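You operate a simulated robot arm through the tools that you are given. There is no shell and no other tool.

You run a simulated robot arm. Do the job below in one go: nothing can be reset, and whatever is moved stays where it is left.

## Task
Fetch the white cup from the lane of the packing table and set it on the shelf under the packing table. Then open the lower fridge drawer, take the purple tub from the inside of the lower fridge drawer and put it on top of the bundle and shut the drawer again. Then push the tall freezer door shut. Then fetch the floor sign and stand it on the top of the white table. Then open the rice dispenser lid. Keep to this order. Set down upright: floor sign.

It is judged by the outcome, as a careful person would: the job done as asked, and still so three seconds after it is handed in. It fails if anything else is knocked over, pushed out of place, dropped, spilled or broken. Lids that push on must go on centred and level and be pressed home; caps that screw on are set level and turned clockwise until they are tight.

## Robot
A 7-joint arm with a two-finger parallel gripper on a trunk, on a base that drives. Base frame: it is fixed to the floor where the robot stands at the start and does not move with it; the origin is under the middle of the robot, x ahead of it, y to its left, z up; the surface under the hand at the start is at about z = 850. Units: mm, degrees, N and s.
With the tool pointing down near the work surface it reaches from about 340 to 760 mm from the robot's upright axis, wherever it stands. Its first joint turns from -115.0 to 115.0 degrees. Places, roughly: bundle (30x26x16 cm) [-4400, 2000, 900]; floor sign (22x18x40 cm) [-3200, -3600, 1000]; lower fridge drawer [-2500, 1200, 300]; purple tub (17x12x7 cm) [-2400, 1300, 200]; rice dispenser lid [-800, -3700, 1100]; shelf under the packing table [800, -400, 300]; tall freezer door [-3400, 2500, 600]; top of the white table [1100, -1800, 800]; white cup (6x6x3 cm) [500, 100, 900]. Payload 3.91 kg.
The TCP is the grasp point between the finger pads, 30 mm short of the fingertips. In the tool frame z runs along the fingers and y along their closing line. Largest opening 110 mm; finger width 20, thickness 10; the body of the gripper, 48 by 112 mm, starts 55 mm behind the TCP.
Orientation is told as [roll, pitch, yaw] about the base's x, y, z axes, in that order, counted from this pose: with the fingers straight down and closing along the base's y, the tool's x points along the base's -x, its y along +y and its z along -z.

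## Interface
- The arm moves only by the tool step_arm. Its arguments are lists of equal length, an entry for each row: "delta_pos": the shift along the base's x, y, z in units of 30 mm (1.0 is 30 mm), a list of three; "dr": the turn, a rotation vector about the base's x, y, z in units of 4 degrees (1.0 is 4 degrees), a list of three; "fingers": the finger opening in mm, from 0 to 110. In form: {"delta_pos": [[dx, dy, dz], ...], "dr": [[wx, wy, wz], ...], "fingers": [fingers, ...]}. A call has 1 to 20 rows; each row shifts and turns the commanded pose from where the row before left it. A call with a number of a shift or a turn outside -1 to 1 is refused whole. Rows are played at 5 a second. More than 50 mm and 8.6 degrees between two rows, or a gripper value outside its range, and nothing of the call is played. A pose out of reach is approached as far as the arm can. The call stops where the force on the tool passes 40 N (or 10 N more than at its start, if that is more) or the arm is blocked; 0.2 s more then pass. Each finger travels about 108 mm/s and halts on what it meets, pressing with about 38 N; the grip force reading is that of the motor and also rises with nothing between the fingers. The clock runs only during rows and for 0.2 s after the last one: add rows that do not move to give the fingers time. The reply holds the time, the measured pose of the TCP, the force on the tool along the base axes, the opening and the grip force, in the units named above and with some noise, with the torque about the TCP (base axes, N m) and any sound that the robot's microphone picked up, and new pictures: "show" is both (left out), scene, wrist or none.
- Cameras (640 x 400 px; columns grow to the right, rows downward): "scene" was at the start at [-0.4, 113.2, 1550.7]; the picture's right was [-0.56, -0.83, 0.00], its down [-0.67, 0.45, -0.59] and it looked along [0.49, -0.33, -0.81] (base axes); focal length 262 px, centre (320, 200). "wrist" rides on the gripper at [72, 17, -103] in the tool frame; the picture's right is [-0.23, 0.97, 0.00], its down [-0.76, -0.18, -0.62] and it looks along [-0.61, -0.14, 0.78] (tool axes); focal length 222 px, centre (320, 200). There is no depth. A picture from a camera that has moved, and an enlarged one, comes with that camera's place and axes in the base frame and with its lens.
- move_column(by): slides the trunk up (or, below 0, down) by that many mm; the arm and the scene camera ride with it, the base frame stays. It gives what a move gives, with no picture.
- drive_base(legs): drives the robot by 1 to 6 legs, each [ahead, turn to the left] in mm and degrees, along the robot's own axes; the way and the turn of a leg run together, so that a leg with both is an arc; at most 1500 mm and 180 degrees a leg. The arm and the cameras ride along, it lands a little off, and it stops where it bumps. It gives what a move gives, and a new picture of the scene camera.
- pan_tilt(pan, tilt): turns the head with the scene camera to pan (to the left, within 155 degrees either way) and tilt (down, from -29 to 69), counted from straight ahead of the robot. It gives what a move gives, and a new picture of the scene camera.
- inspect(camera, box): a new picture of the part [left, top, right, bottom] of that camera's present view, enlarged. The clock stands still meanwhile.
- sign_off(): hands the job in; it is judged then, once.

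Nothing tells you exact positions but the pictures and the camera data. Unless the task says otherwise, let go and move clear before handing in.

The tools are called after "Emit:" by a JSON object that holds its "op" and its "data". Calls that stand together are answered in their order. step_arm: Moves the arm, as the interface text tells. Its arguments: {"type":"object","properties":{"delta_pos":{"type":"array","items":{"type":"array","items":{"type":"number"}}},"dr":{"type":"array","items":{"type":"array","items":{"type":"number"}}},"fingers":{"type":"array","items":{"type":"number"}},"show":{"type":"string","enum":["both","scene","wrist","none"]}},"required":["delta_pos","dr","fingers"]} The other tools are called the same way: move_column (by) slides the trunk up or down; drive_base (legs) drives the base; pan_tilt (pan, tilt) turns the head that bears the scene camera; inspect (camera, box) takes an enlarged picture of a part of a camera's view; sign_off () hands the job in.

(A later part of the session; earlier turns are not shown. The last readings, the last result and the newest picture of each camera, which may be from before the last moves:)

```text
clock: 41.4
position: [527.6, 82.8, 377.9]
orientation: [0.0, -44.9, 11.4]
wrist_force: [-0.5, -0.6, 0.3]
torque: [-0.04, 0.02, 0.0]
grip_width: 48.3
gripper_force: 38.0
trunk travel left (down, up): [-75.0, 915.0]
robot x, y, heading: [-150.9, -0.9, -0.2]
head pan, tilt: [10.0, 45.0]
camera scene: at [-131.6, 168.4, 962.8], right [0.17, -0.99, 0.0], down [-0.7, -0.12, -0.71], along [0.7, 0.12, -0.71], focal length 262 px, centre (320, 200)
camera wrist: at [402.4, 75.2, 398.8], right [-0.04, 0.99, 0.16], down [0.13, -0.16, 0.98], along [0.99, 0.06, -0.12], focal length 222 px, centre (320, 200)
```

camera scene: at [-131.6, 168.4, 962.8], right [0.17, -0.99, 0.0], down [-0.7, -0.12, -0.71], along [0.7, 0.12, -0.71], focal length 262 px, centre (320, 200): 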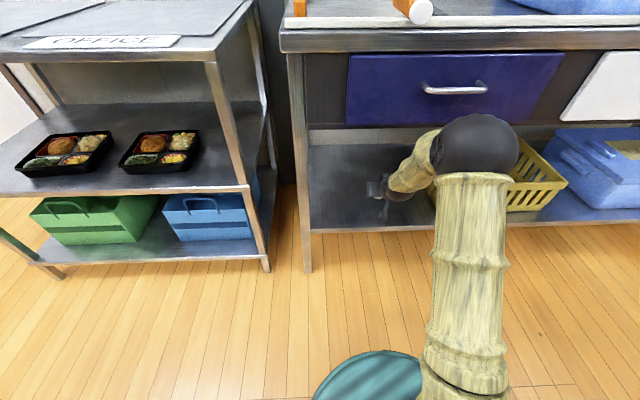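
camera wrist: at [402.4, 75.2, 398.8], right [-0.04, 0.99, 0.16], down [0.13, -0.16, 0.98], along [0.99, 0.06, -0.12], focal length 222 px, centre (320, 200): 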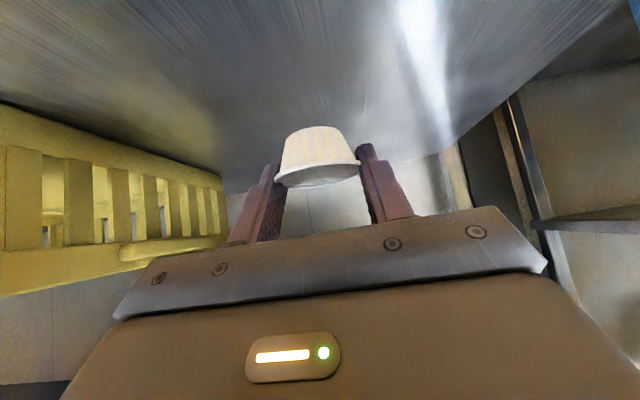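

The cup is over the free part of the shelf. Now I lower it gently until I feel contact.

Emit:
{"op": "step_arm", "data": {"delta_pos": [[0, 0, -0.5], [0, 0, -0.5], [0, 0, -0.3], [0, 0, -0.1], [0, 0, 0]], "dr": [[0, 0, 0], [0, 0, 0], [0, 0, 0], [0, 0, 0], [0, 0, 0]], "fingers": [40, 40, 40, 40, 40], "show": "wrist"}}

```text
clock: 42.5
position: [525.3, 83.0, 334.0]
orientation: [0.1, -44.9, 11.4]
wrist_force: [1.1, 0.4, 0.7]
torque: [0.01, 0.01, 0.02]
grip_width: 48.2
gripper_force: 38.1
trunk travel left (down, up): [-75.0, 915.0]
robot x, y, heading: [-150.5, -0.5, 0.0]
head pan, tilt: [10.0, 45.0]
camera wrist: at [400.9, 75.1, 356.7], right [-0.04, 0.99, 0.16], down [0.13, -0.16, 0.98], along [0.99, 0.06, -0.13], focal length 222 px, centre (320, 200)
```

wrist: 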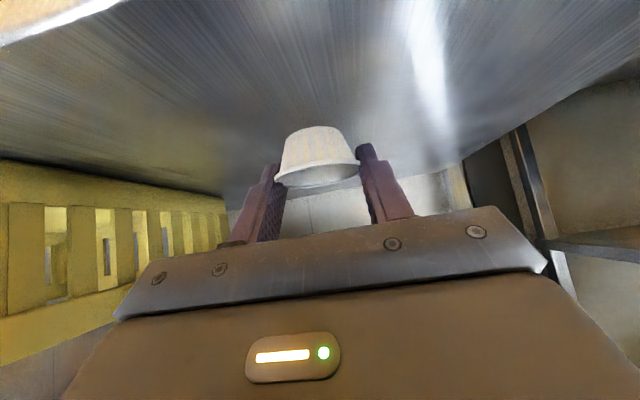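

Emit:
{"op": "step_arm", "data": {"delta_pos": [[0, 0, -0.1], [0, 0, -0.07], [0, 0, 0]], "dr": [[0, 0, 0], [0, 0, 0], [0, 0, 0]], "fingers": [40, 40, 40], "show": "wrist"}}

```text
clock: 43.4
position: [526.2, 82.9, 330.5]
orientation: [0.1, -45.0, 11.4]
wrist_force: [0.7, 0.3, -0.1]
torque: [0.01, 0.0, -0.01]
grip_width: 47.9
gripper_force: 37.9
trunk travel left (down, up): [-75.0, 915.0]
robot x, y, heading: [-150.4, -4.5, -0.1]
head pan, tilt: [10.0, 45.0]
camera wrist: at [401.5, 75.1, 352.0], right [-0.04, 0.99, 0.16], down [0.13, -0.16, 0.98], along [0.99, 0.06, -0.12], focal length 222 px, centre (320, 200)
```

wrist: 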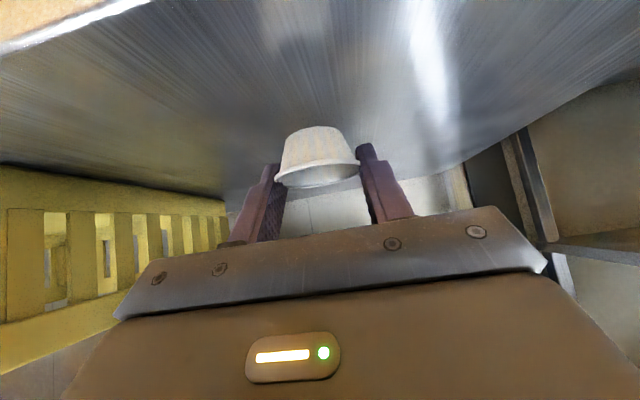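

Emit:
{"op": "step_arm", "data": {"delta_pos": [[0, 0, -0.1], [0, 0, -0.1], [0, 0, 0]], "dr": [[0, 0, 0], [0, 0, 0], [0, 0, 0]], "fingers": [40, 40, 40], "show": "none"}}

Emit:
{"op": "step_arm", "data": {"delta_pos": [[0, 0, -0.1], [0, 0, -0.1], [0, 0, 0]], "dr": [[0, 0, 0], [0, 0, 0], [0, 0, 0]], "fingers": [40, 40, 40], "show": "wrist"}}

```text
clock: 44.1
position: [527.0, 83.8, 323.3]
orientation: [0.1, -45.0, 11.3]
wrist_force: [0.0, 0.4, 0.4]
torque: [0.01, 0.0, -0.01]
grip_width: 47.8
gripper_force: 38.4
trunk travel left (down, up): [-75.0, 915.0]
robot x, y, heading: [-151.1, 0.1, -0.1]
head pan, tilt: [10.0, 45.0]
```

```text
clock: 45.0
position: [525.5, 83.8, 317.9]
orientation: [0.1, -44.8, 11.4]
wrist_force: [0.0, 0.1, 0.3]
torque: [-0.02, -0.02, 0.03]
grip_width: 47.7
gripper_force: 38.0
trunk travel left (down, up): [-75.0, 915.0]
robot x, y, heading: [-153.7, -0.4, -0.3]
head pan, tilt: [10.0, 45.0]
camera wrist: at [401.4, 75.5, 339.9], right [-0.04, 0.99, 0.16], down [0.13, -0.16, 0.98], along [0.99, 0.06, -0.12], focal length 222 px, centre (320, 200)
```

wrist: 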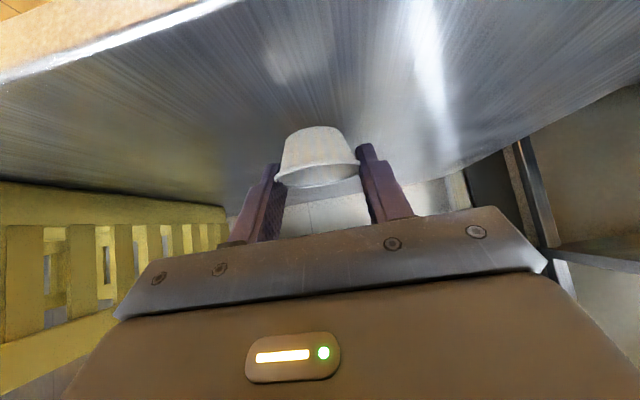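

Emit:
{"op": "step_arm", "data": {"delta_pos": [[0, 0, -0.1], [0, 0, -0.1], [0, 0, -0.1], [0, 0, 0]], "dr": [[0, 0, 0], [0, 0, 0], [0, 0, 0], [0, 0, 0]], "fingers": [40, 40, 40, 40], "show": "wrist"}}

```text
clock: 46.0
position: [525.8, 84.6, 307.2]
orientation: [0.1, -45.0, 11.4]
wrist_force: [-0.1, -0.6, -0.1]
torque: [0.02, -0.01, 0.0]
grip_width: 47.8
gripper_force: 38.3
trunk travel left (down, up): [-75.0, 915.0]
robot x, y, heading: [-151.4, -0.4, -0.2]
head pan, tilt: [10.0, 45.0]
camera wrist: at [401.4, 75.9, 330.6], right [-0.04, 0.99, 0.16], down [0.13, -0.16, 0.98], along [0.99, 0.06, -0.12], focal length 222 px, centre (320, 200)
```

wrist: 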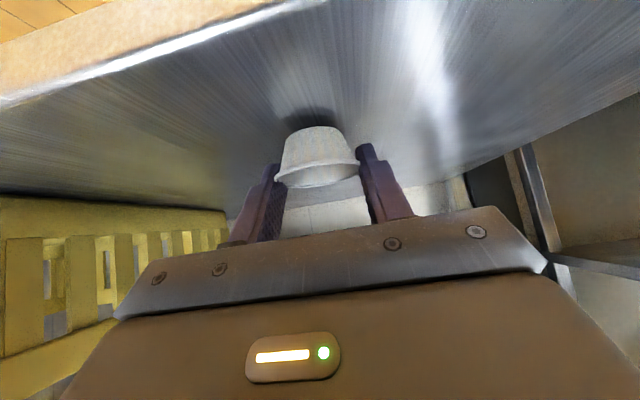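

Emit:
{"op": "step_arm", "data": {"delta_pos": [[0, 0, -0.1], [0, 0, -0.07], [0, 0, 0]], "dr": [[0, 0, 0], [0, 0, 0], [0, 0, 0]], "fingers": [40, 40, 40], "show": "wrist"}}

```text
clock: 46.8
position: [526.5, 82.9, 304.4]
orientation: [0.2, -44.9, 11.2]
wrist_force: [-0.6, -0.3, -0.5]
torque: [0.0, -0.03, -0.01]
grip_width: 47.6
gripper_force: 38.5
trunk travel left (down, up): [-75.0, 915.0]
robot x, y, heading: [-153.6, -1.6, -0.2]
head pan, tilt: [10.0, 45.0]
camera wrist: at [401.2, 75.5, 325.9], right [-0.04, 0.99, 0.16], down [0.13, -0.16, 0.98], along [0.99, 0.06, -0.12], focal length 222 px, centre (320, 200)
```

wrist: 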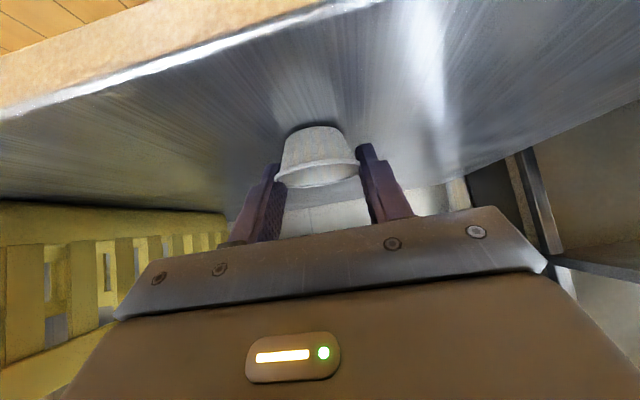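

Emit:
{"op": "step_arm", "data": {"delta_pos": [[0, 0, -0.1], [0, 0, 0]], "dr": [[0, 0, 0], [0, 0, 0]], "fingers": [40, 40], "show": "none"}}

Emit:
{"op": "step_arm", "data": {"delta_pos": [[0, 0, -0.07], [0, 0, 0]], "dr": [[0, 0, 0], [0, 0, 0]], "fingers": [40, 40], "show": "wrist"}}

```text
clock: 47.4
position: [526.3, 83.6, 302.5]
orientation: [0.1, -45.1, 11.4]
wrist_force: [-0.8, -0.1, 4.4]
torque: [-0.03, 0.03, -0.03]
grip_width: 47.7
gripper_force: 38.2
trunk travel left (down, up): [-75.0, 915.0]
robot x, y, heading: [-149.1, -0.6, -0.1]
head pan, tilt: [10.0, 45.0]
```

```text
clock: 48.0
position: [528.6, 83.3, 303.4]
orientation: [0.1, -45.3, 11.4]
wrist_force: [-2.8, -2.0, 18.0]
torque: [-0.14, 0.11, -0.02]
grip_width: 47.9
gripper_force: 37.7
trunk travel left (down, up): [-75.0, 915.0]
robot x, y, heading: [-152.5, -2.5, -0.3]
head pan, tilt: [10.0, 45.0]
camera wrist: at [402.4, 75.6, 323.0], right [-0.04, 0.99, 0.16], down [0.13, -0.16, 0.98], along [0.99, 0.06, -0.12], focal length 222 px, centre (320, 200)
```

wrist: 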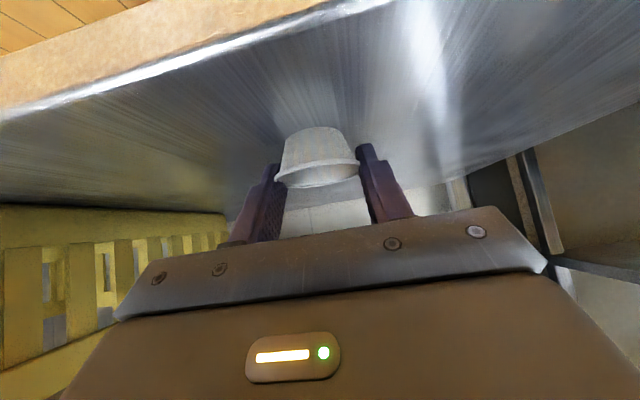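

Contact felt (18 N): the cup stands on the shelf. I relieve the pressure, open the fingers slowly and withdraw along the tool axis.

Emit:
{"op": "step_arm", "data": {"delta_pos": [[0, 0, 0.08], [0, 0, 0], [0, 0, 0], [0, 0, 0], [0, 0, 0], [0, 0, 0]], "dr": [[0, 0, 0], [0, 0, 0], [0, 0, 0], [0, 0, 0], [0, 0, 0], [0, 0, 0]], "fingers": [40, 47, 52, 58, 66, 70], "show": "wrist"}}

```text
clock: 49.4
position: [526.6, 84.2, 302.8]
orientation: [0.1, -44.9, 11.4]
wrist_force: [0.7, 0.3, 0.3]
torque: [0.0, 0.0, -0.01]
grip_width: 70.0
gripper_force: 0.0
trunk travel left (down, up): [-75.0, 915.0]
robot x, y, heading: [-150.3, 1.3, -0.1]
head pan, tilt: [10.0, 45.0]
camera wrist: at [401.8, 75.8, 323.2], right [-0.04, 0.99, 0.16], down [0.13, -0.16, 0.98], along [0.99, 0.06, -0.12], focal length 222 px, centre (320, 200)
```

wrist: 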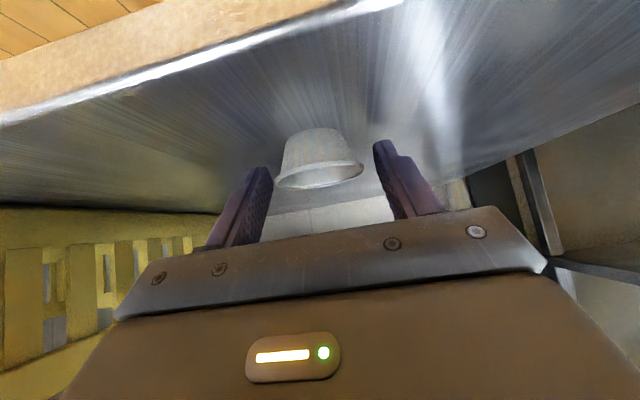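

Emit:
{"op": "step_arm", "data": {"delta_pos": [[-0.462, -0.093, 0.471], [-0.462, -0.093, 0.471], [-0.462, -0.093, 0.471], [-0.6, -0.12, 0.3], [-0.8, -0.16, 0.2], [-0.8, -0.16, 0.2], [-0.8, -0.16, 0.2], [-0.8, -0.16, 0.2], [0, 0, 0]], "dr": [[0, 0, 0], [0, 0, 0], [0, 0, 0], [0, 0, 0], [0, 0, 0], [0, 0, 0], [0, 0, 0], [0, 0, 0], [0, 0, 0]], "fingers": [70, 70, 70, 70, 70, 70, 70, 70, 70]}}

```text
clock: 51.4
position: [371.6, 52.7, 378.5]
orientation: [0.1, -45.0, 11.2]
wrist_force: [-0.1, 0.6, 0.4]
torque: [-0.01, -0.01, -0.02]
grip_width: 69.8
gripper_force: 0.0
trunk travel left (down, up): [-75.0, 915.0]
robot x, y, heading: [-149.0, -3.2, -0.0]
head pan, tilt: [10.0, 45.0]
camera scene: at [-131.6, 168.4, 962.8], right [0.17, -0.99, 0.0], down [-0.7, -0.12, -0.71], along [0.7, 0.12, -0.71], focal length 262 px, centre (320, 200)
camera wrist: at [246.1, 43.9, 400.2], right [-0.04, 0.99, 0.16], down [0.13, -0.16, 0.98], along [0.99, 0.06, -0.12], focal length 222 px, centre (320, 200)
```

scene: 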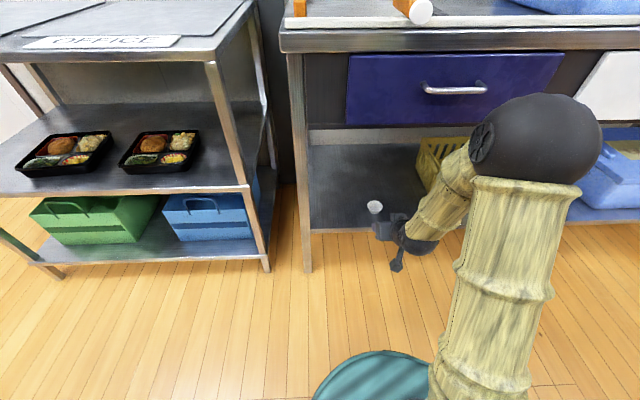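
wrist: 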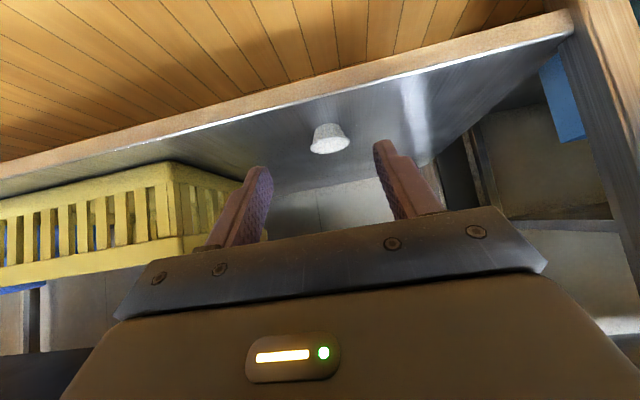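

The white cup stands upright on the shelf. Next I back away, raise the trunk and tuck the arm so I can drive around the island to the fridge drawer.

Emit:
{"op": "drive_base", "data": {"legs": [[-110, 0]]}}

Emit:
{"op": "move_column", "data": {"by": 560}}

Emit:
{"op": "step_arm", "data": {"delta_pos": [[0, -0.1, 0.3], [0, -0.1, 0.3], [0, -0.1, 0.3], [0, -0.1, 0.3], [0, -0.1, 0.3], [0, -0.1, 0.3], [0, -0.1, 0.3], [0, -0.1, 0.3], [0, -0.1, 0], [0, -0.1, 0], [0, 0, 0], [0, 0, 0]], "dr": [[0, 1, 0], [0, 1, 0], [0, 1, 0], [0, 1, 0], [0, 1, 0], [0, 1, 0], [0, 1, 0], [0, 1, 0], [0, 1, 0], [0, 1, 0], [0, 1, 0], [0, 0.25, 0]], "fingers": [70, 70, 70, 70, 70, 70, 70, 70, 70, 70, 70, 70]}}

```text
clock: 52.6
position: [260.4, 51.1, 379.0]
orientation: [0.2, -45.0, 11.3]
wrist_force: [1.0, 0.1, 1.0]
torque: [0.0, 0.0, 0.0]
grip_width: 69.8
gripper_force: 0.2
trunk travel left (down, up): [-75.0, 915.0]
robot x, y, heading: [-261.6, 2.7, -0.3]
head pan, tilt: [10.0, 45.0]
camera scene: at [-242.0, 168.6, 962.8], right [0.17, -0.99, 0.0], down [-0.7, -0.12, -0.71], along [0.7, 0.12, -0.71], focal length 262 px, centre (320, 200)
```

scene: 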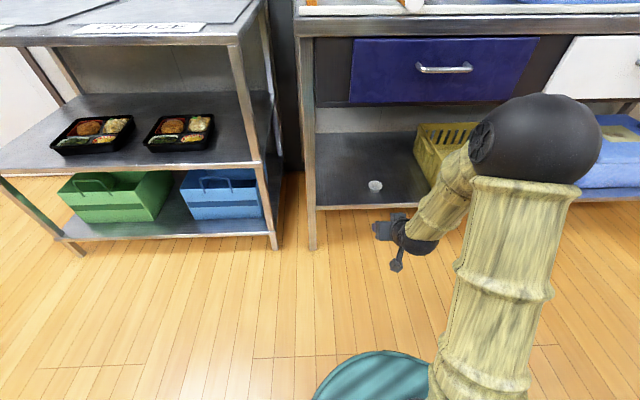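

```text
refused: 560 is not a number from -400 to 400
```

```text
clock: 55.2
position: [260.3, 20.9, 450.8]
orientation: [7.9, -0.5, 8.0]
wrist_force: [-0.7, -0.1, 0.7]
torque: [-0.02, 0.02, 0.0]
grip_width: 70.2
gripper_force: 0.0
trunk travel left (down, up): [-75.0, 915.0]
robot x, y, heading: [-258.8, 2.9, -0.3]
head pan, tilt: [10.0, 45.0]
camera scene: at [-242.0, 168.6, 962.8], right [0.17, -0.99, 0.0], down [-0.7, -0.12, -0.71], along [0.7, 0.12, -0.71], focal length 262 px, centre (320, 200)
camera wrist: at [188.1, 13.1, 554.8], right [0.09, 0.99, 0.14], down [0.79, -0.16, 0.6], along [0.61, 0.05, -0.79], focal length 222 px, centre (320, 200)
```

scene: 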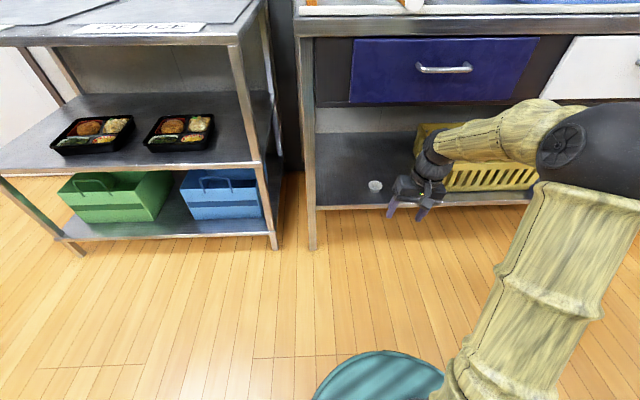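
wrist: 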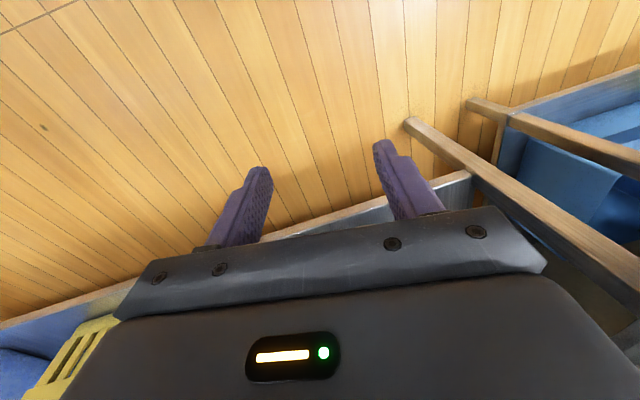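

The cup is safely on the shelf. I raise the trunk for a better view, then turn left and drive along the corridor toward the end of the island.

Emit:
{"op": "move_column", "data": {"by": 400}}

Emit:
{"op": "drive_base", "data": {"legs": [[0, 99.7]]}}

Emit:
{"op": "pan_tilt", "data": {"pan": 0, "tilt": 30}}

```text
clock: 59.1
position: [260.5, 21.2, 850.3]
orientation: [8.1, -0.5, 7.9]
wrist_force: [0.0, -0.4, 0.2]
torque: [0.02, 0.0, -0.01]
grip_width: 70.0
gripper_force: 0.0
trunk travel left (down, up): [-475.0, 515.0]
robot x, y, heading: [-261.0, 0.8, -0.0]
head pan, tilt: [10.0, 45.0]
```

```text
clock: 65.6
position: [-369.6, 511.9, 851.1]
orientation: [8.0, -0.5, 107.8]
wrist_force: [0.7, 0.0, -0.1]
torque: [0.03, -0.01, -0.03]
grip_width: 70.1
gripper_force: 0.2
trunk travel left (down, up): [-475.0, 515.0]
robot x, y, heading: [-257.4, 1.4, 99.5]
head pan, tilt: [10.0, 45.0]
camera scene: at [-430.6, -6.4, 1362.8], right [0.94, 0.34, 0.0], down [0.24, -0.67, -0.71], along [-0.24, 0.67, -0.71], focal length 262 px, centre (320, 200)
```

scene: 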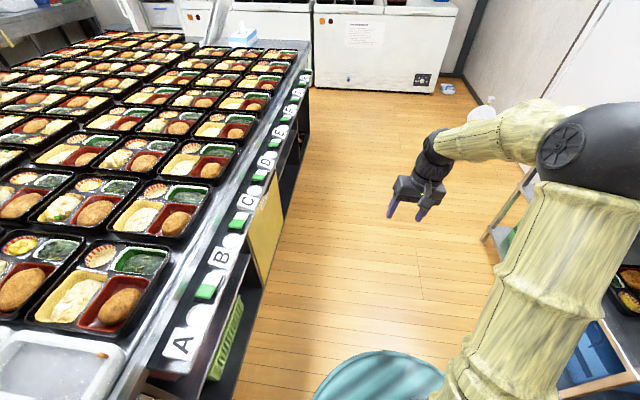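

```text
clock: 66.4
position: [-371.5, 511.3, 851.2]
orientation: [8.0, -0.5, 108.0]
wrist_force: [-0.8, -0.4, -0.4]
torque: [0.02, -0.02, 0.02]
grip_width: 70.0
gripper_force: 0.0
trunk travel left (down, up): [-475.0, 515.0]
robot x, y, heading: [-263.9, 3.1, 99.5]
head pan, tilt: [0.0, 30.0]
camera scene: at [-418.5, 6.2, 1385.3], right [0.99, 0.17, 0.0], down [0.08, -0.49, -0.87], along [-0.15, 0.85, -0.5], focal length 262 px, centre (320, 200)
```

scene: 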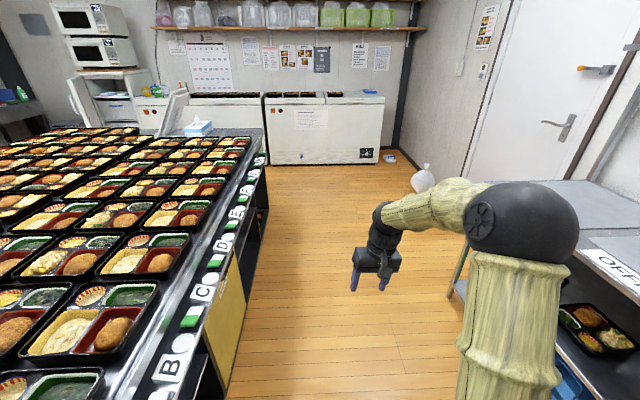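

Emit:
{"op": "drive_base", "data": {"legs": [[1350, 0], [1340, 0]]}}

Emit:
{"op": "pan_tilt", "data": {"pan": 70, "tilt": 20}}

Emit:
{"op": "pan_tilt", "data": {"pan": 110, "tilt": 25}}

```text
clock: 81.7
position: [-768.0, 3171.7, 850.7]
orientation: [8.1, -0.5, 106.6]
wrist_force: [-0.3, -0.9, 0.4]
torque: [0.06, 0.01, -0.01]
grip_width: 69.9
gripper_force: 0.0
trunk travel left (down, up): [-475.0, 515.0]
robot x, y, heading: [-669.2, 2659.6, 98.6]
head pan, tilt: [0.0, 30.0]
camera scene: at [-824.5, 2667.8, 1385.4], right [0.99, 0.15, 0.0], down [0.07, -0.49, -0.87], along [-0.13, 0.86, -0.5], focal length 262 px, centre (320, 200)
```

scene: 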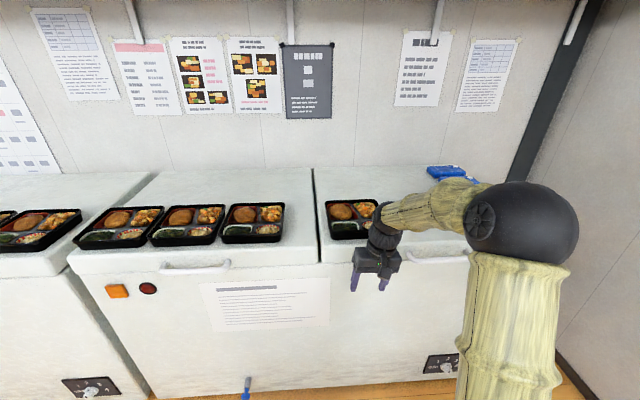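

```text
clock: 83.2
position: [-768.0, 3173.1, 850.7]
orientation: [8.0, -0.6, 106.7]
wrist_force: [0.0, 0.5, -0.3]
torque: [0.01, -0.02, 0.0]
grip_width: 69.8
gripper_force: 0.1
trunk travel left (down, up): [-475.0, 515.0]
robot x, y, heading: [-666.4, 2659.0, 98.6]
head pan, tilt: [70.0, 20.0]
camera scene: at [-902.3, 2596.9, 1401.4], right [0.2, 0.98, 0.0], down [0.34, -0.07, -0.94], along [-0.92, 0.19, -0.34], focal length 262 px, centre (320, 200)
```

scene: 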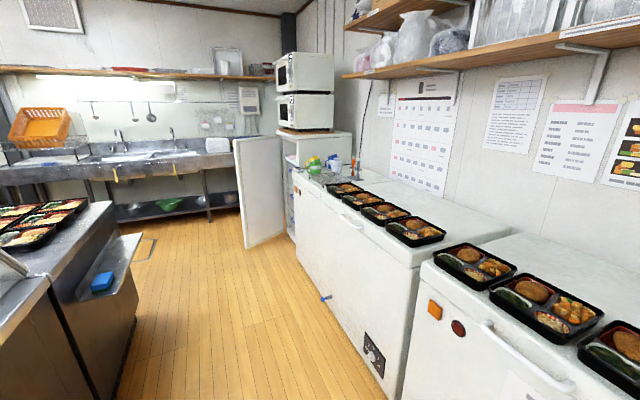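

```text
clock: 84.2
position: [-766.3, 3170.9, 851.3]
orientation: [8.0, -0.5, 106.7]
wrist_force: [0.0, 0.4, -0.5]
torque: [-0.02, -0.03, 0.0]
grip_width: 70.0
gripper_force: 0.0
trunk travel left (down, up): [-475.0, 515.0]
robot x, y, heading: [-668.1, 2659.9, 98.3]
head pan, tilt: [110.0, 25.0]
camera scene: at [-892.0, 2534.4, 1393.4], right [-0.48, 0.88, 0.0], down [0.37, 0.2, -0.91], along [-0.8, -0.43, -0.42], focal length 262 px, centre (320, 200)
```

scene: 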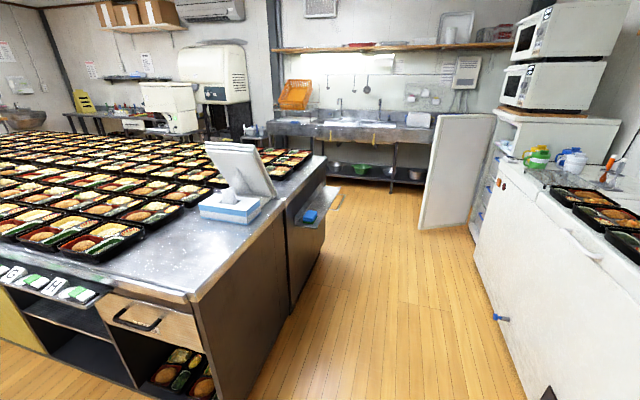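

I'm at the end of the island; ahead on the sink side I see the open tall freezer door and the white bundle at the right end of the sink counter. I turn left and drive carefully between the island end and the open door.

Emit:
{"op": "drive_base", "data": {"legs": [[0, 96.3], [900, 0]]}}

Emit:
{"op": "pan_tilt", "data": {"pan": 0, "tilt": 40}}

Emit:
{"op": "pan_tilt", "data": {"pan": 60, "tilt": 40}}

Emit:
{"op": "pan_tilt", "data": {"pan": -30, "tilt": 40}}

```text
clock: 95.5
position: [-2031.9, 2302.6, 851.0]
orientation: [8.1, -0.6, -158.3]
wrist_force: [0.9, -0.4, 0.6]
torque: [0.01, 0.01, 0.0]
grip_width: 70.0
gripper_force: 0.1
trunk travel left (down, up): [-475.0, 515.0]
robot x, y, heading: [-1530.1, 2444.9, -166.3]
head pan, tilt: [110.0, 25.0]
camera scene: at [-1385.6, 2237.0, 1393.4], right [-0.83, -0.55, 0.0], down [-0.23, 0.35, -0.91], along [0.5, -0.76, -0.42], focal length 262 px, centre (320, 200)
```

scene: 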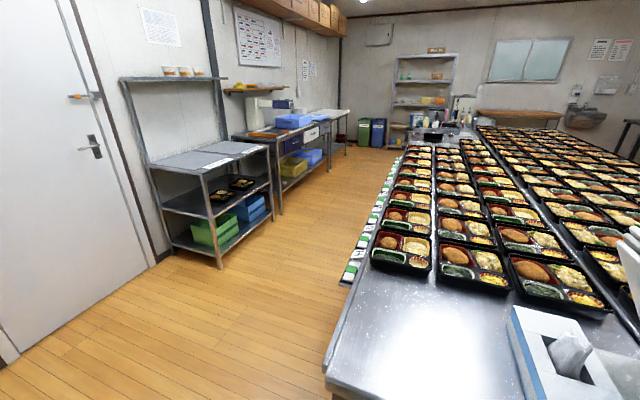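

```text
clock: 97.4
position: [-2031.3, 2304.4, 851.2]
orientation: [8.0, -0.5, -158.2]
wrist_force: [1.0, -0.2, 0.8]
torque: [0.01, 0.03, 0.01]
grip_width: 70.3
gripper_force: 0.1
trunk travel left (down, up): [-475.0, 515.0]
robot x, y, heading: [-1526.5, 2445.1, -166.5]
head pan, tilt: [0.0, 40.0]
camera scene: at [-1519.0, 2294.1, 1370.0], right [-0.23, 0.97, 0.0], down [0.63, 0.15, -0.77], along [-0.74, -0.18, -0.64], focal length 262 px, centre (320, 200)
```

scene: 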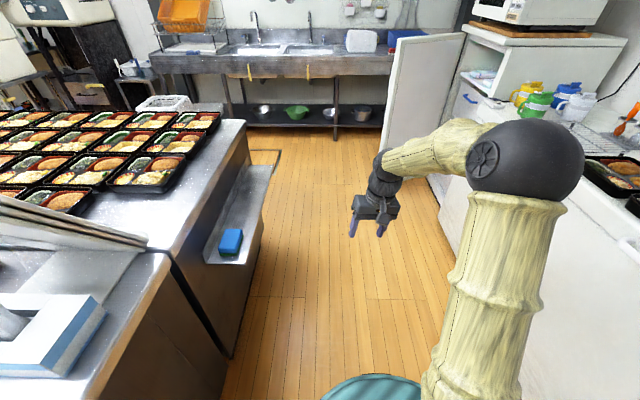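

```text
clock: 98.7
position: [-2032.2, 2304.2, 851.8]
orientation: [8.0, -0.5, -158.4]
wrist_force: [0.6, 0.0, -0.5]
torque: [0.01, -0.01, -0.02]
grip_width: 69.9
gripper_force: 0.1
trunk travel left (down, up): [-475.0, 515.0]
robot x, y, heading: [-1526.3, 2446.9, -166.3]
head pan, tilt: [60.0, 40.0]
camera scene: at [-1460.6, 2232.4, 1370.0], right [-0.96, 0.29, 0.0], down [0.18, 0.62, -0.77], along [-0.22, -0.73, -0.64], focal length 262 px, centre (320, 200)
```

scene: 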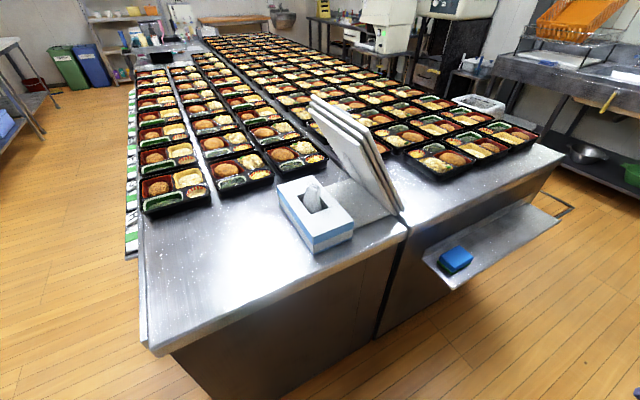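

```text
clock: 100.4
position: [-2031.3, 2303.7, 850.5]
orientation: [8.0, -0.5, -158.3]
wrist_force: [0.1, -0.5, -0.2]
torque: [0.03, -0.01, 0.03]
grip_width: 70.3
gripper_force: 0.1
trunk travel left (down, up): [-475.0, 515.0]
robot x, y, heading: [-1530.8, 2449.1, -166.5]
head pan, tilt: [-30.0, 40.0]
camera scene: at [-1517.9, 2338.1, 1370.0], right [0.28, 0.96, 0.0], down [0.62, -0.18, -0.77], along [-0.73, 0.22, -0.64], focal length 262 px, centre (320, 200)
```

scene: 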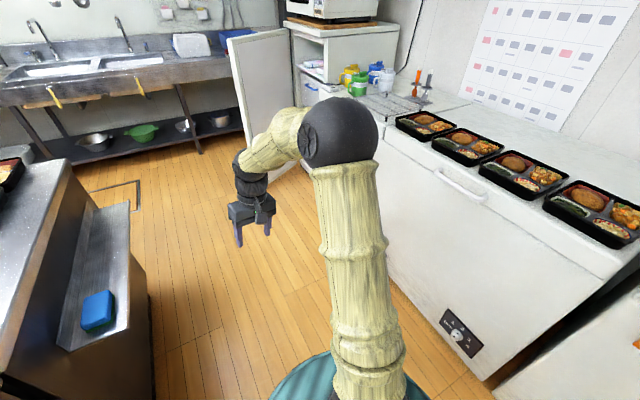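

The island's far edge is at u≈-2240 and the drawer should face the sink side. I drive further past the end ledge and then around the corner, looking before the last stretch.

Emit:
{"op": "drive_base", "data": {"legs": [[0, -2.2], [1134, 0], [0, 33.7]]}}

Emit:
{"op": "pan_tilt", "data": {"pan": 45, "tilt": 40}}

Emit:
{"op": "pan_tilt", "data": {"pan": 0, "tilt": 35}}

Emit:
{"op": "pan_tilt", "data": {"pan": -60, "tilt": 30}}

```text
clock: 109.6
position: [-2965.8, 1849.5, 850.9]
orientation: [8.0, -0.5, -127.2]
wrist_force: [0.5, 0.6, 0.1]
torque: [0.0, -0.03, 0.0]
grip_width: 70.0
gripper_force: 0.1
trunk travel left (down, up): [-475.0, 515.0]
robot x, y, heading: [-2611.9, 2231.8, -135.4]
head pan, tilt: [-30.0, 40.0]
camera scene: at [-2544.4, 2145.9, 1370.0], right [-0.25, 0.97, 0.0], down [0.62, 0.16, -0.77], along [-0.74, -0.19, -0.64], focal length 262 px, centre (320, 200)
```

scene: 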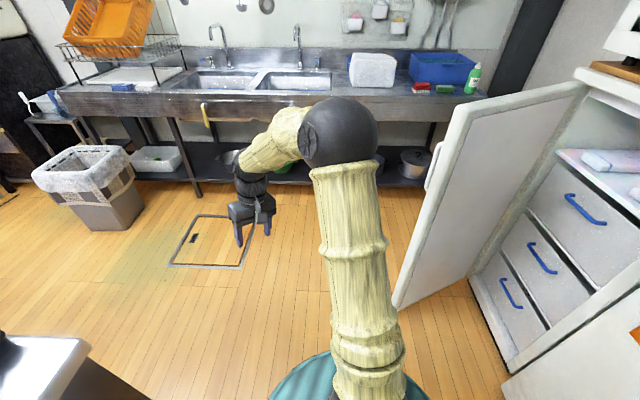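

```text
clock: 111.1
position: [-2967.1, 1850.2, 851.0]
orientation: [8.0, -0.6, -127.3]
wrist_force: [1.1, -0.1, -0.3]
torque: [0.01, -0.01, 0.01]
grip_width: 69.8
gripper_force: 0.0
trunk travel left (down, up): [-475.0, 515.0]
robot x, y, heading: [-2611.1, 2229.7, -135.2]
head pan, tilt: [45.0, 40.0]
camera scene: at [-2462.6, 2082.4, 1370.0], right [-1.0, 0.01, 0.0], down [0.0, 0.64, -0.77], along [0.0, -0.77, -0.64], focal length 262 px, centre (320, 200)
```

scene: 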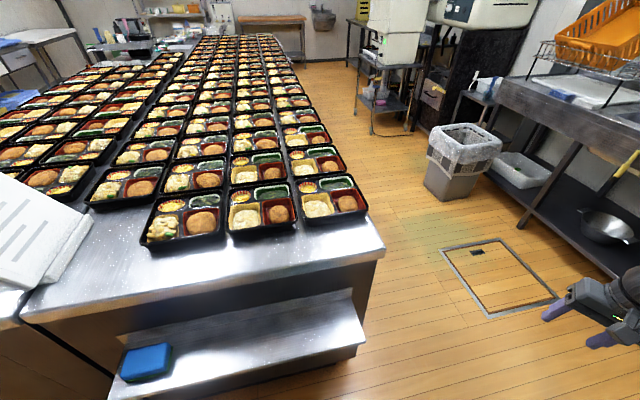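

```text
clock: 112.2
position: [-2966.4, 1850.7, 852.2]
orientation: [7.9, -0.6, -127.1]
wrist_force: [-0.4, -0.7, -0.3]
torque: [-0.01, -0.02, 0.02]
grip_width: 69.9
gripper_force: 0.1
trunk travel left (down, up): [-475.0, 515.0]
robot x, y, heading: [-2609.5, 2234.5, -135.2]
head pan, tilt: [0.0, 35.0]
camera scene: at [-2524.7, 2105.5, 1377.6], right [-0.7, 0.71, 0.0], down [0.41, 0.4, -0.82], along [-0.58, -0.58, -0.57], focal length 262 px, centre (320, 200)
```

scene: 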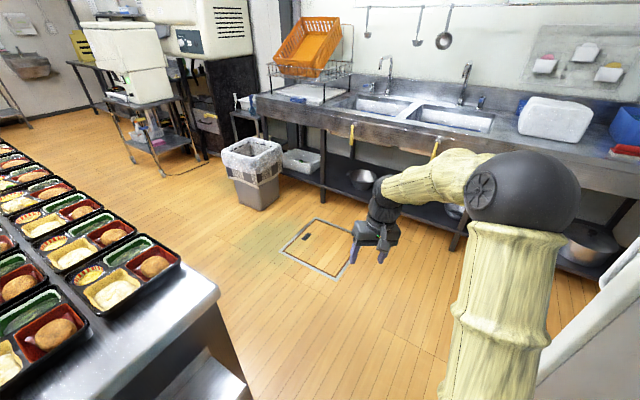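

```text
clock: 113.5
position: [-2965.7, 1850.4, 850.4]
orientation: [8.0, -0.5, -127.2]
wrist_force: [0.2, -0.9, 0.5]
torque: [-0.02, -0.03, 0.02]
grip_width: 70.1
gripper_force: 0.1
trunk travel left (down, up): [-475.0, 515.0]
robot x, y, heading: [-2608.5, 2235.2, -135.0]
head pan, tilt: [-60.0, 30.0]
camera scene: at [-2549.4, 2191.3, 1385.4], right [0.26, 0.96, 0.0], down [0.48, -0.13, -0.87], along [-0.84, 0.23, -0.5], focal length 262 px, centre (320, 200)
```

scene: 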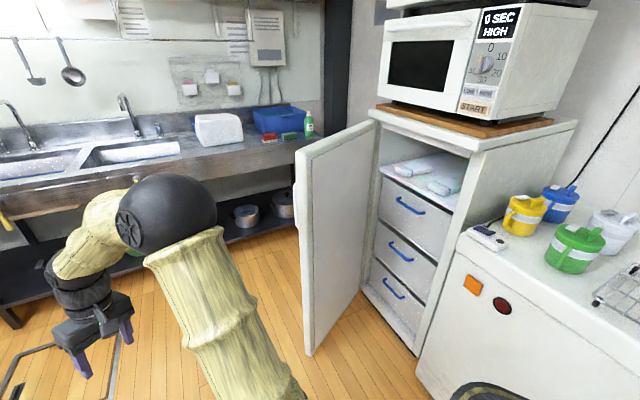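

I can now see the freezer clearly (door ajar ~67°, hinged on the sink side) and the bundle on the counter. I continue around the island corner and turn to face the drawer side.

Emit:
{"op": "drive_base", "data": {"legs": [[721, 0], [0, 34.8], [655, 0], [0, 111.5]]}}

Emit:
{"op": "pan_tilt", "data": {"pan": 0, "tilt": 45}}

```text
clock: 131.0
position: [-2749.8, 1194.5, 851.2]
orientation: [8.0, -0.5, 17.5]
wrist_force: [-0.6, 0.0, -0.3]
torque: [0.02, -0.01, -0.01]
grip_width: 70.0
gripper_force: 0.0
trunk travel left (down, up): [-475.0, 515.0]
robot x, y, heading: [-3259.0, 1089.0, 9.2]
head pan, tilt: [-60.0, 30.0]
camera scene: at [-3289.3, 1158.9, 1385.4], right [-0.77, -0.63, 0.0], down [-0.32, 0.39, -0.87], along [0.55, -0.67, -0.5], focal length 262 px, centre (320, 200)
```

scene: 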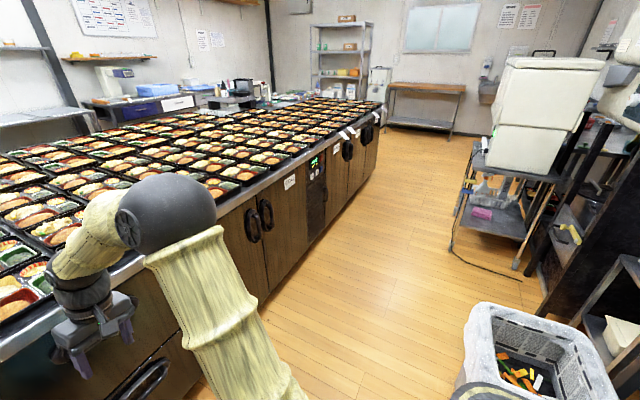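

```text
clock: 132.3
position: [-2749.1, 1194.6, 851.0]
orientation: [8.0, -0.5, 17.5]
wrist_force: [0.4, 0.5, -0.3]
torque: [0.03, 0.01, 0.01]
grip_width: 70.2
gripper_force: 0.0
trunk travel left (down, up): [-475.0, 515.0]
robot x, y, heading: [-3264.2, 1086.2, 9.5]
head pan, tilt: [0.0, 45.0]
camera scene: at [-3266.5, 1242.1, 1362.8], right [0.16, -0.99, 0.0], down [-0.7, -0.12, -0.71], along [0.7, 0.12, -0.71], focal length 262 px, centre (320, 200)
```

scene: 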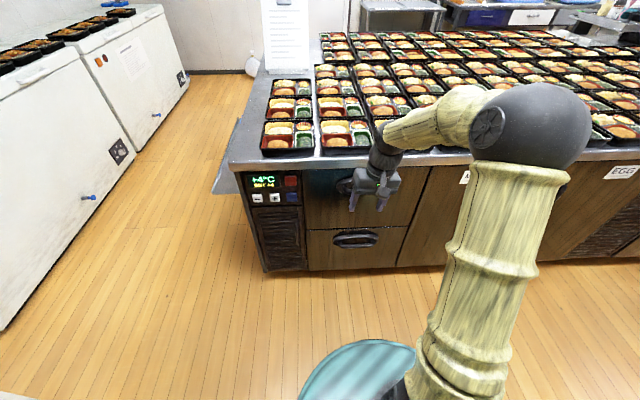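

I'm facing the fridge unit in the island: two wooden-looking drawers with dark handles next to a temperature panel. I'll zoom in on the lower one.

Emit:
{"op": "inspect", "data": {"camera": "scene", "box": [230, 140, 430, 290]}}

Emit:
{"op": "drive_base", "data": {"legs": [[0, 2.0]]}}

Emit:
{"op": "move_column", "data": {"by": -400}}

Emit:
{"op": "pan_tilt", "data": {"pan": 0, "tilt": 30}}

```text
2.67 times, centred on (330, 215) of scene
camera zoom: at [-3266.5, 1242.1, 1362.8], right [0.16, -0.99, 0.0], down [-0.7, -0.12, -0.71], along [0.7, 0.12, -0.71], focal length 699 px, centre (293, 160)
```

zoom: 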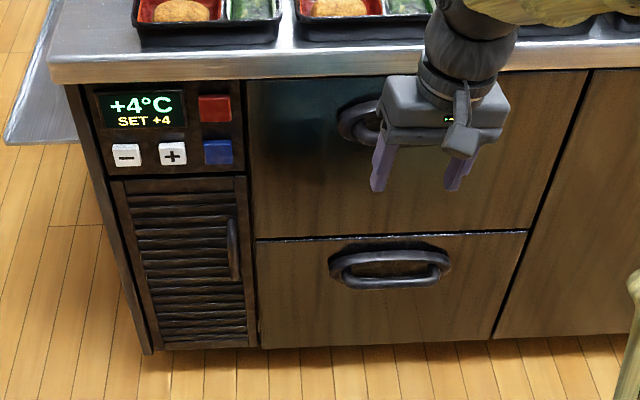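

```text
clock: 133.1
position: [-2754.5, 1212.1, 850.9]
orientation: [7.9, -0.5, 19.6]
wrist_force: [0.2, -0.1, -0.3]
torque: [-0.01, -0.03, -0.01]
grip_width: 69.7
gripper_force: 0.1
trunk travel left (down, up): [-475.0, 515.0]
robot x, y, heading: [-3259.6, 1085.1, 11.4]
head pan, tilt: [0.0, 45.0]
camera scene: at [-3271.9, 1241.8, 1362.8], right [0.2, -0.98, 0.0], down [-0.69, -0.14, -0.71], along [0.69, 0.14, -0.71], focal length 262 px, centre (320, 200)
```

scene: 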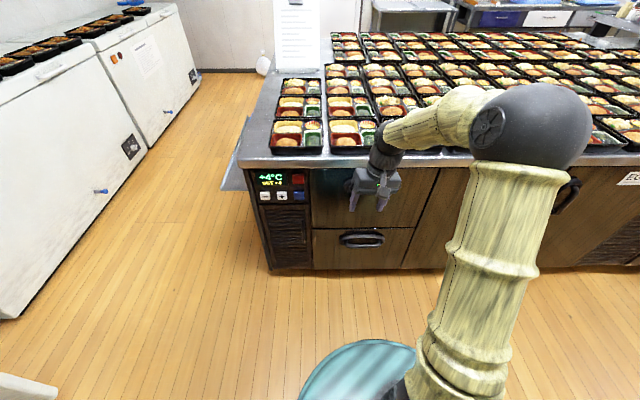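

```text
clock: 137.0
position: [-2754.9, 1212.6, 452.3]
orientation: [8.0, -0.5, 19.6]
wrist_force: [-0.5, -0.3, 0.7]
torque: [0.02, 0.0, 0.0]
grip_width: 69.9
gripper_force: 0.0
trunk travel left (down, up): [-75.0, 915.0]
robot x, y, heading: [-3257.7, 1082.4, 11.4]
head pan, tilt: [0.0, 45.0]
```

```text
clock: 137.7
position: [-2753.6, 1212.1, 450.9]
orientation: [8.0, -0.5, 19.6]
wrist_force: [0.5, 0.5, -0.4]
torque: [0.0, 0.04, 0.03]
grip_width: 69.8
gripper_force: 0.0
trunk travel left (down, up): [-75.0, 915.0]
robot x, y, heading: [-3260.7, 1086.1, 11.9]
head pan, tilt: [0.0, 30.0]
camera scene: at [-3263.1, 1243.7, 985.3], right [0.2, -0.98, 0.0], down [-0.49, -0.1, -0.87], along [0.85, 0.17, -0.5], focal length 262 px, centre (320, 200)
```

scene: 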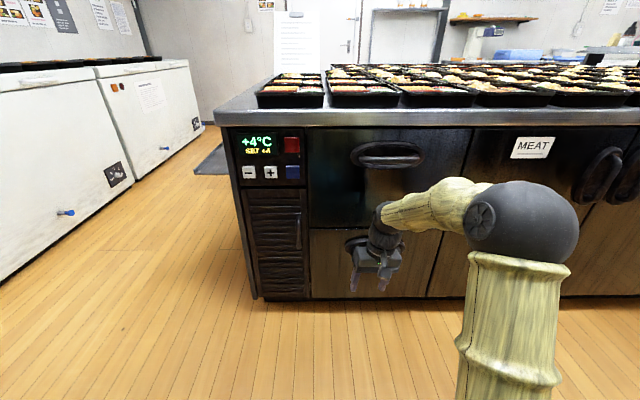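

Emit:
{"op": "inspect", "data": {"camera": "scene", "box": [300, 120, 480, 240]}}

Emit:
{"op": "inspect", "data": {"camera": "scene", "box": [300, 220, 460, 310]}}

Emit:
{"op": "inspect", "data": {"camera": "wrist", "box": [0, 0, 640, 400]}}

```text
3.33 times, centred on (390, 180) of scene
camera zoom: at [-3263.1, 1243.7, 985.3], right [0.2, -0.98, 0.0], down [-0.49, -0.1, -0.87], along [0.85, 0.17, -0.5], focal length 873 px, centre (87, 267)
```

zoom: 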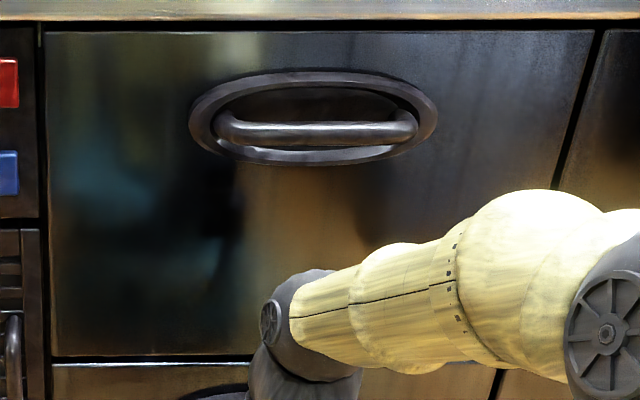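

```text
4.00 times, centred on (380, 265) of scene
camera zoom: at [-3263.1, 1243.7, 985.3], right [0.2, -0.98, 0.0], down [-0.49, -0.1, -0.87], along [0.85, 0.17, -0.5], focal length 1048 px, centre (80, -60)
```

zoom: 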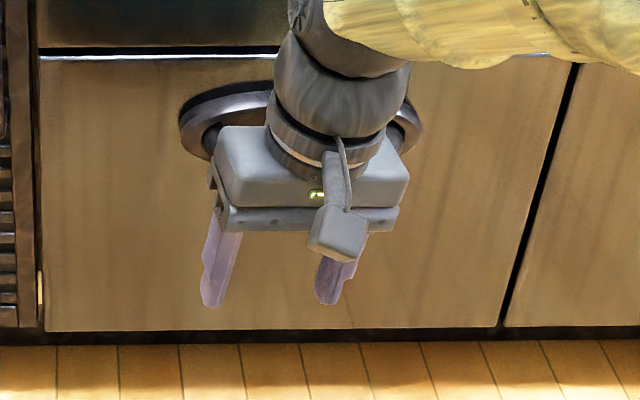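

```text
1.00 times, centred on (320, 200) of wrist (not enlarged: the box is as wide or as high as the picture)
camera zoom: at [-2823.7, 1189.6, 554.7], right [-0.11, 0.98, 0.14], down [0.8, 0.01, 0.6], along [0.59, 0.18, -0.79], focal length 222 px, centre (320, 200)
```

zoom: 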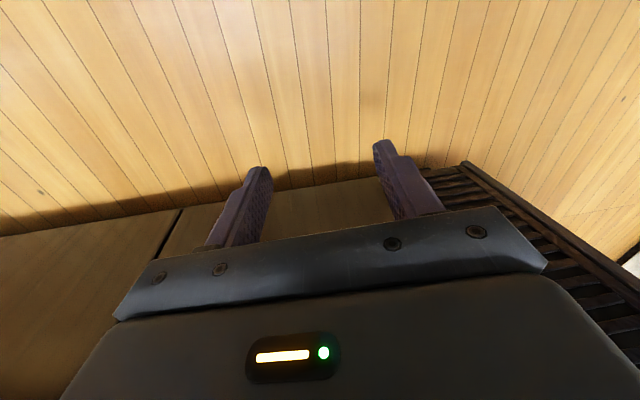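

The lower drawer's bar handle is at about v=1670, z=360, protruding from the front. I'll rotate the hand to horizontal with the fingers closing vertically, keeping it well short of the drawer while turning.

Emit:
{"op": "step_arm", "data": {"delta_pos": [[0.25, -0.24, -0.3], [0.25, -0.24, -0.3], [0.25, -0.24, -0.3], [0.25, -0.24, -0.3], [0.25, -0.24, -0.3], [0, 0, -0.2], [0, 0, 0], [0, 0, 0], [0, 0, 0], [0, 0, 0]], "dr": [[-0.64, -0.13, -0.68], [-0.64, -0.13, -0.68], [-0.64, -0.13, -0.68], [0.68, -0.452, -0.577], [0.68, -0.452, -0.577], [0.68, -0.452, -0.577], [0.68, -0.452, -0.577], [0.68, -0.452, -0.577], [0.68, -0.452, -0.577], [0.68, -0.452, -0.577]], "fingers": [70, 70, 70, 70, 70, 70, 70, 70, 70, 70]}}

```text
clock: 139.9
position: [-2716.5, 1174.5, 401.0]
orientation: [18.7, -13.5, -7.3]
wrist_force: [0.0, -0.1, -0.1]
torque: [-0.02, 0.02, 0.04]
grip_width: 70.0
gripper_force: 0.0
trunk travel left (down, up): [-75.0, 915.0]
robot x, y, heading: [-3264.4, 1084.3, 11.7]
head pan, tilt: [0.0, 30.0]
camera scene: at [-3263.0, 1243.7, 985.4], right [0.2, -0.98, 0.0], down [-0.49, -0.1, -0.87], along [0.85, 0.17, -0.5], focal length 262 px, centre (320, 200)
camera wrist: at [-2812.4, 1170.0, 483.8], right [0.26, 0.9, 0.36], down [0.57, -0.44, 0.7], along [0.78, 0.02, -0.62], focal length 222 px, centre (320, 200)
```

scene: 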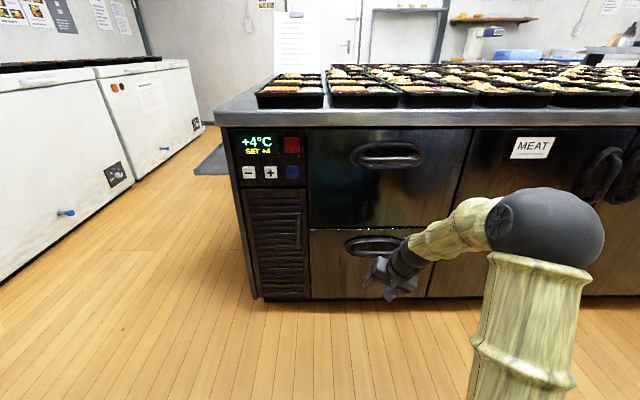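
wrist: 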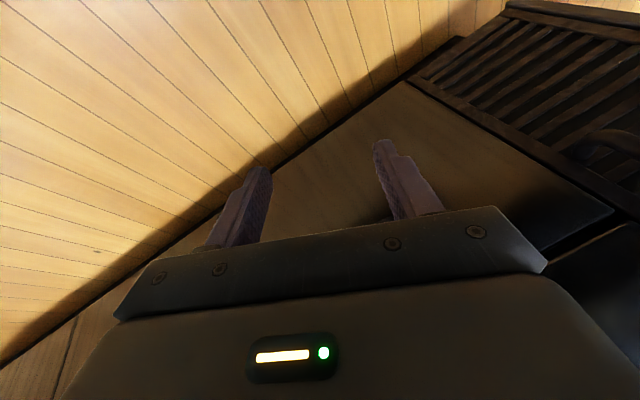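

Emit:
{"op": "step_arm", "data": {"delta_pos": [[0, 0, 0], [0, 0, 0], [0, 0, 0], [0, 0, 0], [0, 0, 0], [0, 0, 0], [0, 0, 0], [0, 0, 0], [0, 0, 0], [0, 0, 0], [0, 0, 0], [0, 0, 0], [0, 0, 0], [0, 0, 0], [0, 0, 0], [0, 0, 0], [0, 0, 0], [0, 0, 0], [0, 0, 0], [0, 0, 0]], "dr": [[0.782, -0.52, -0.664], [0.782, -0.52, -0.664], [0.782, -0.52, -0.664], [0.782, -0.52, -0.664], [0.782, -0.52, -0.664], [0.782, -0.52, -0.664], [0.782, -0.52, -0.664], [0.782, -0.52, -0.664], [0.782, -0.52, -0.664], [0.782, -0.52, -0.664], [0.782, -0.52, -0.664], [0.782, -0.52, -0.664], [0.782, -0.52, -0.664], [0.782, -0.52, -0.664], [0.782, -0.52, -0.664], [0.782, -0.52, -0.664], [0.782, -0.52, -0.664], [0.782, -0.52, -0.664], [0.782, -0.52, -0.664], [0.782, -0.52, -0.664]], "fingers": [70, 70, 70, 70, 70, 70, 70, 70, 70, 70, 70, 70, 70, 70, 70, 70, 70, 70, 70, 70]}}

```text
clock: 144.1
position: [-2716.1, 1176.8, 399.6]
orientation: [90.3, 0.2, -78.7]
wrist_force: [-1.0, -0.3, -0.3]
torque: [0.0, -0.01, 0.02]
grip_width: 70.0
gripper_force: 0.0
trunk travel left (down, up): [-75.0, 915.0]
robot x, y, heading: [-3262.9, 1084.9, 11.4]
head pan, tilt: [0.0, 30.0]
camera scene: at [-3263.1, 1243.6, 985.4], right [0.2, -0.98, 0.0], down [-0.49, -0.1, -0.87], along [0.85, 0.17, -0.5], focal length 262 px, centre (320, 200)
camera wrist: at [-2832.0, 1227.0, 416.3], right [0.04, -0.23, 0.97], down [-0.46, -0.87, -0.18], along [0.89, -0.44, -0.14], focal length 222 px, centre (320, 200)
```

scene: 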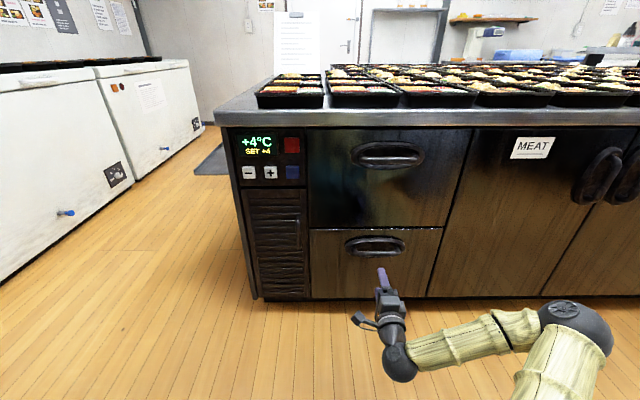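
wrist: 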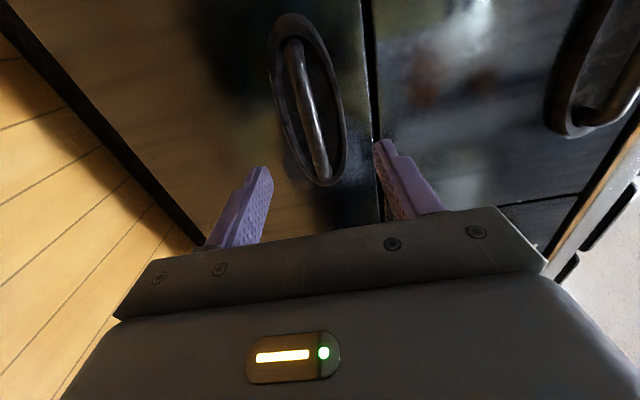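

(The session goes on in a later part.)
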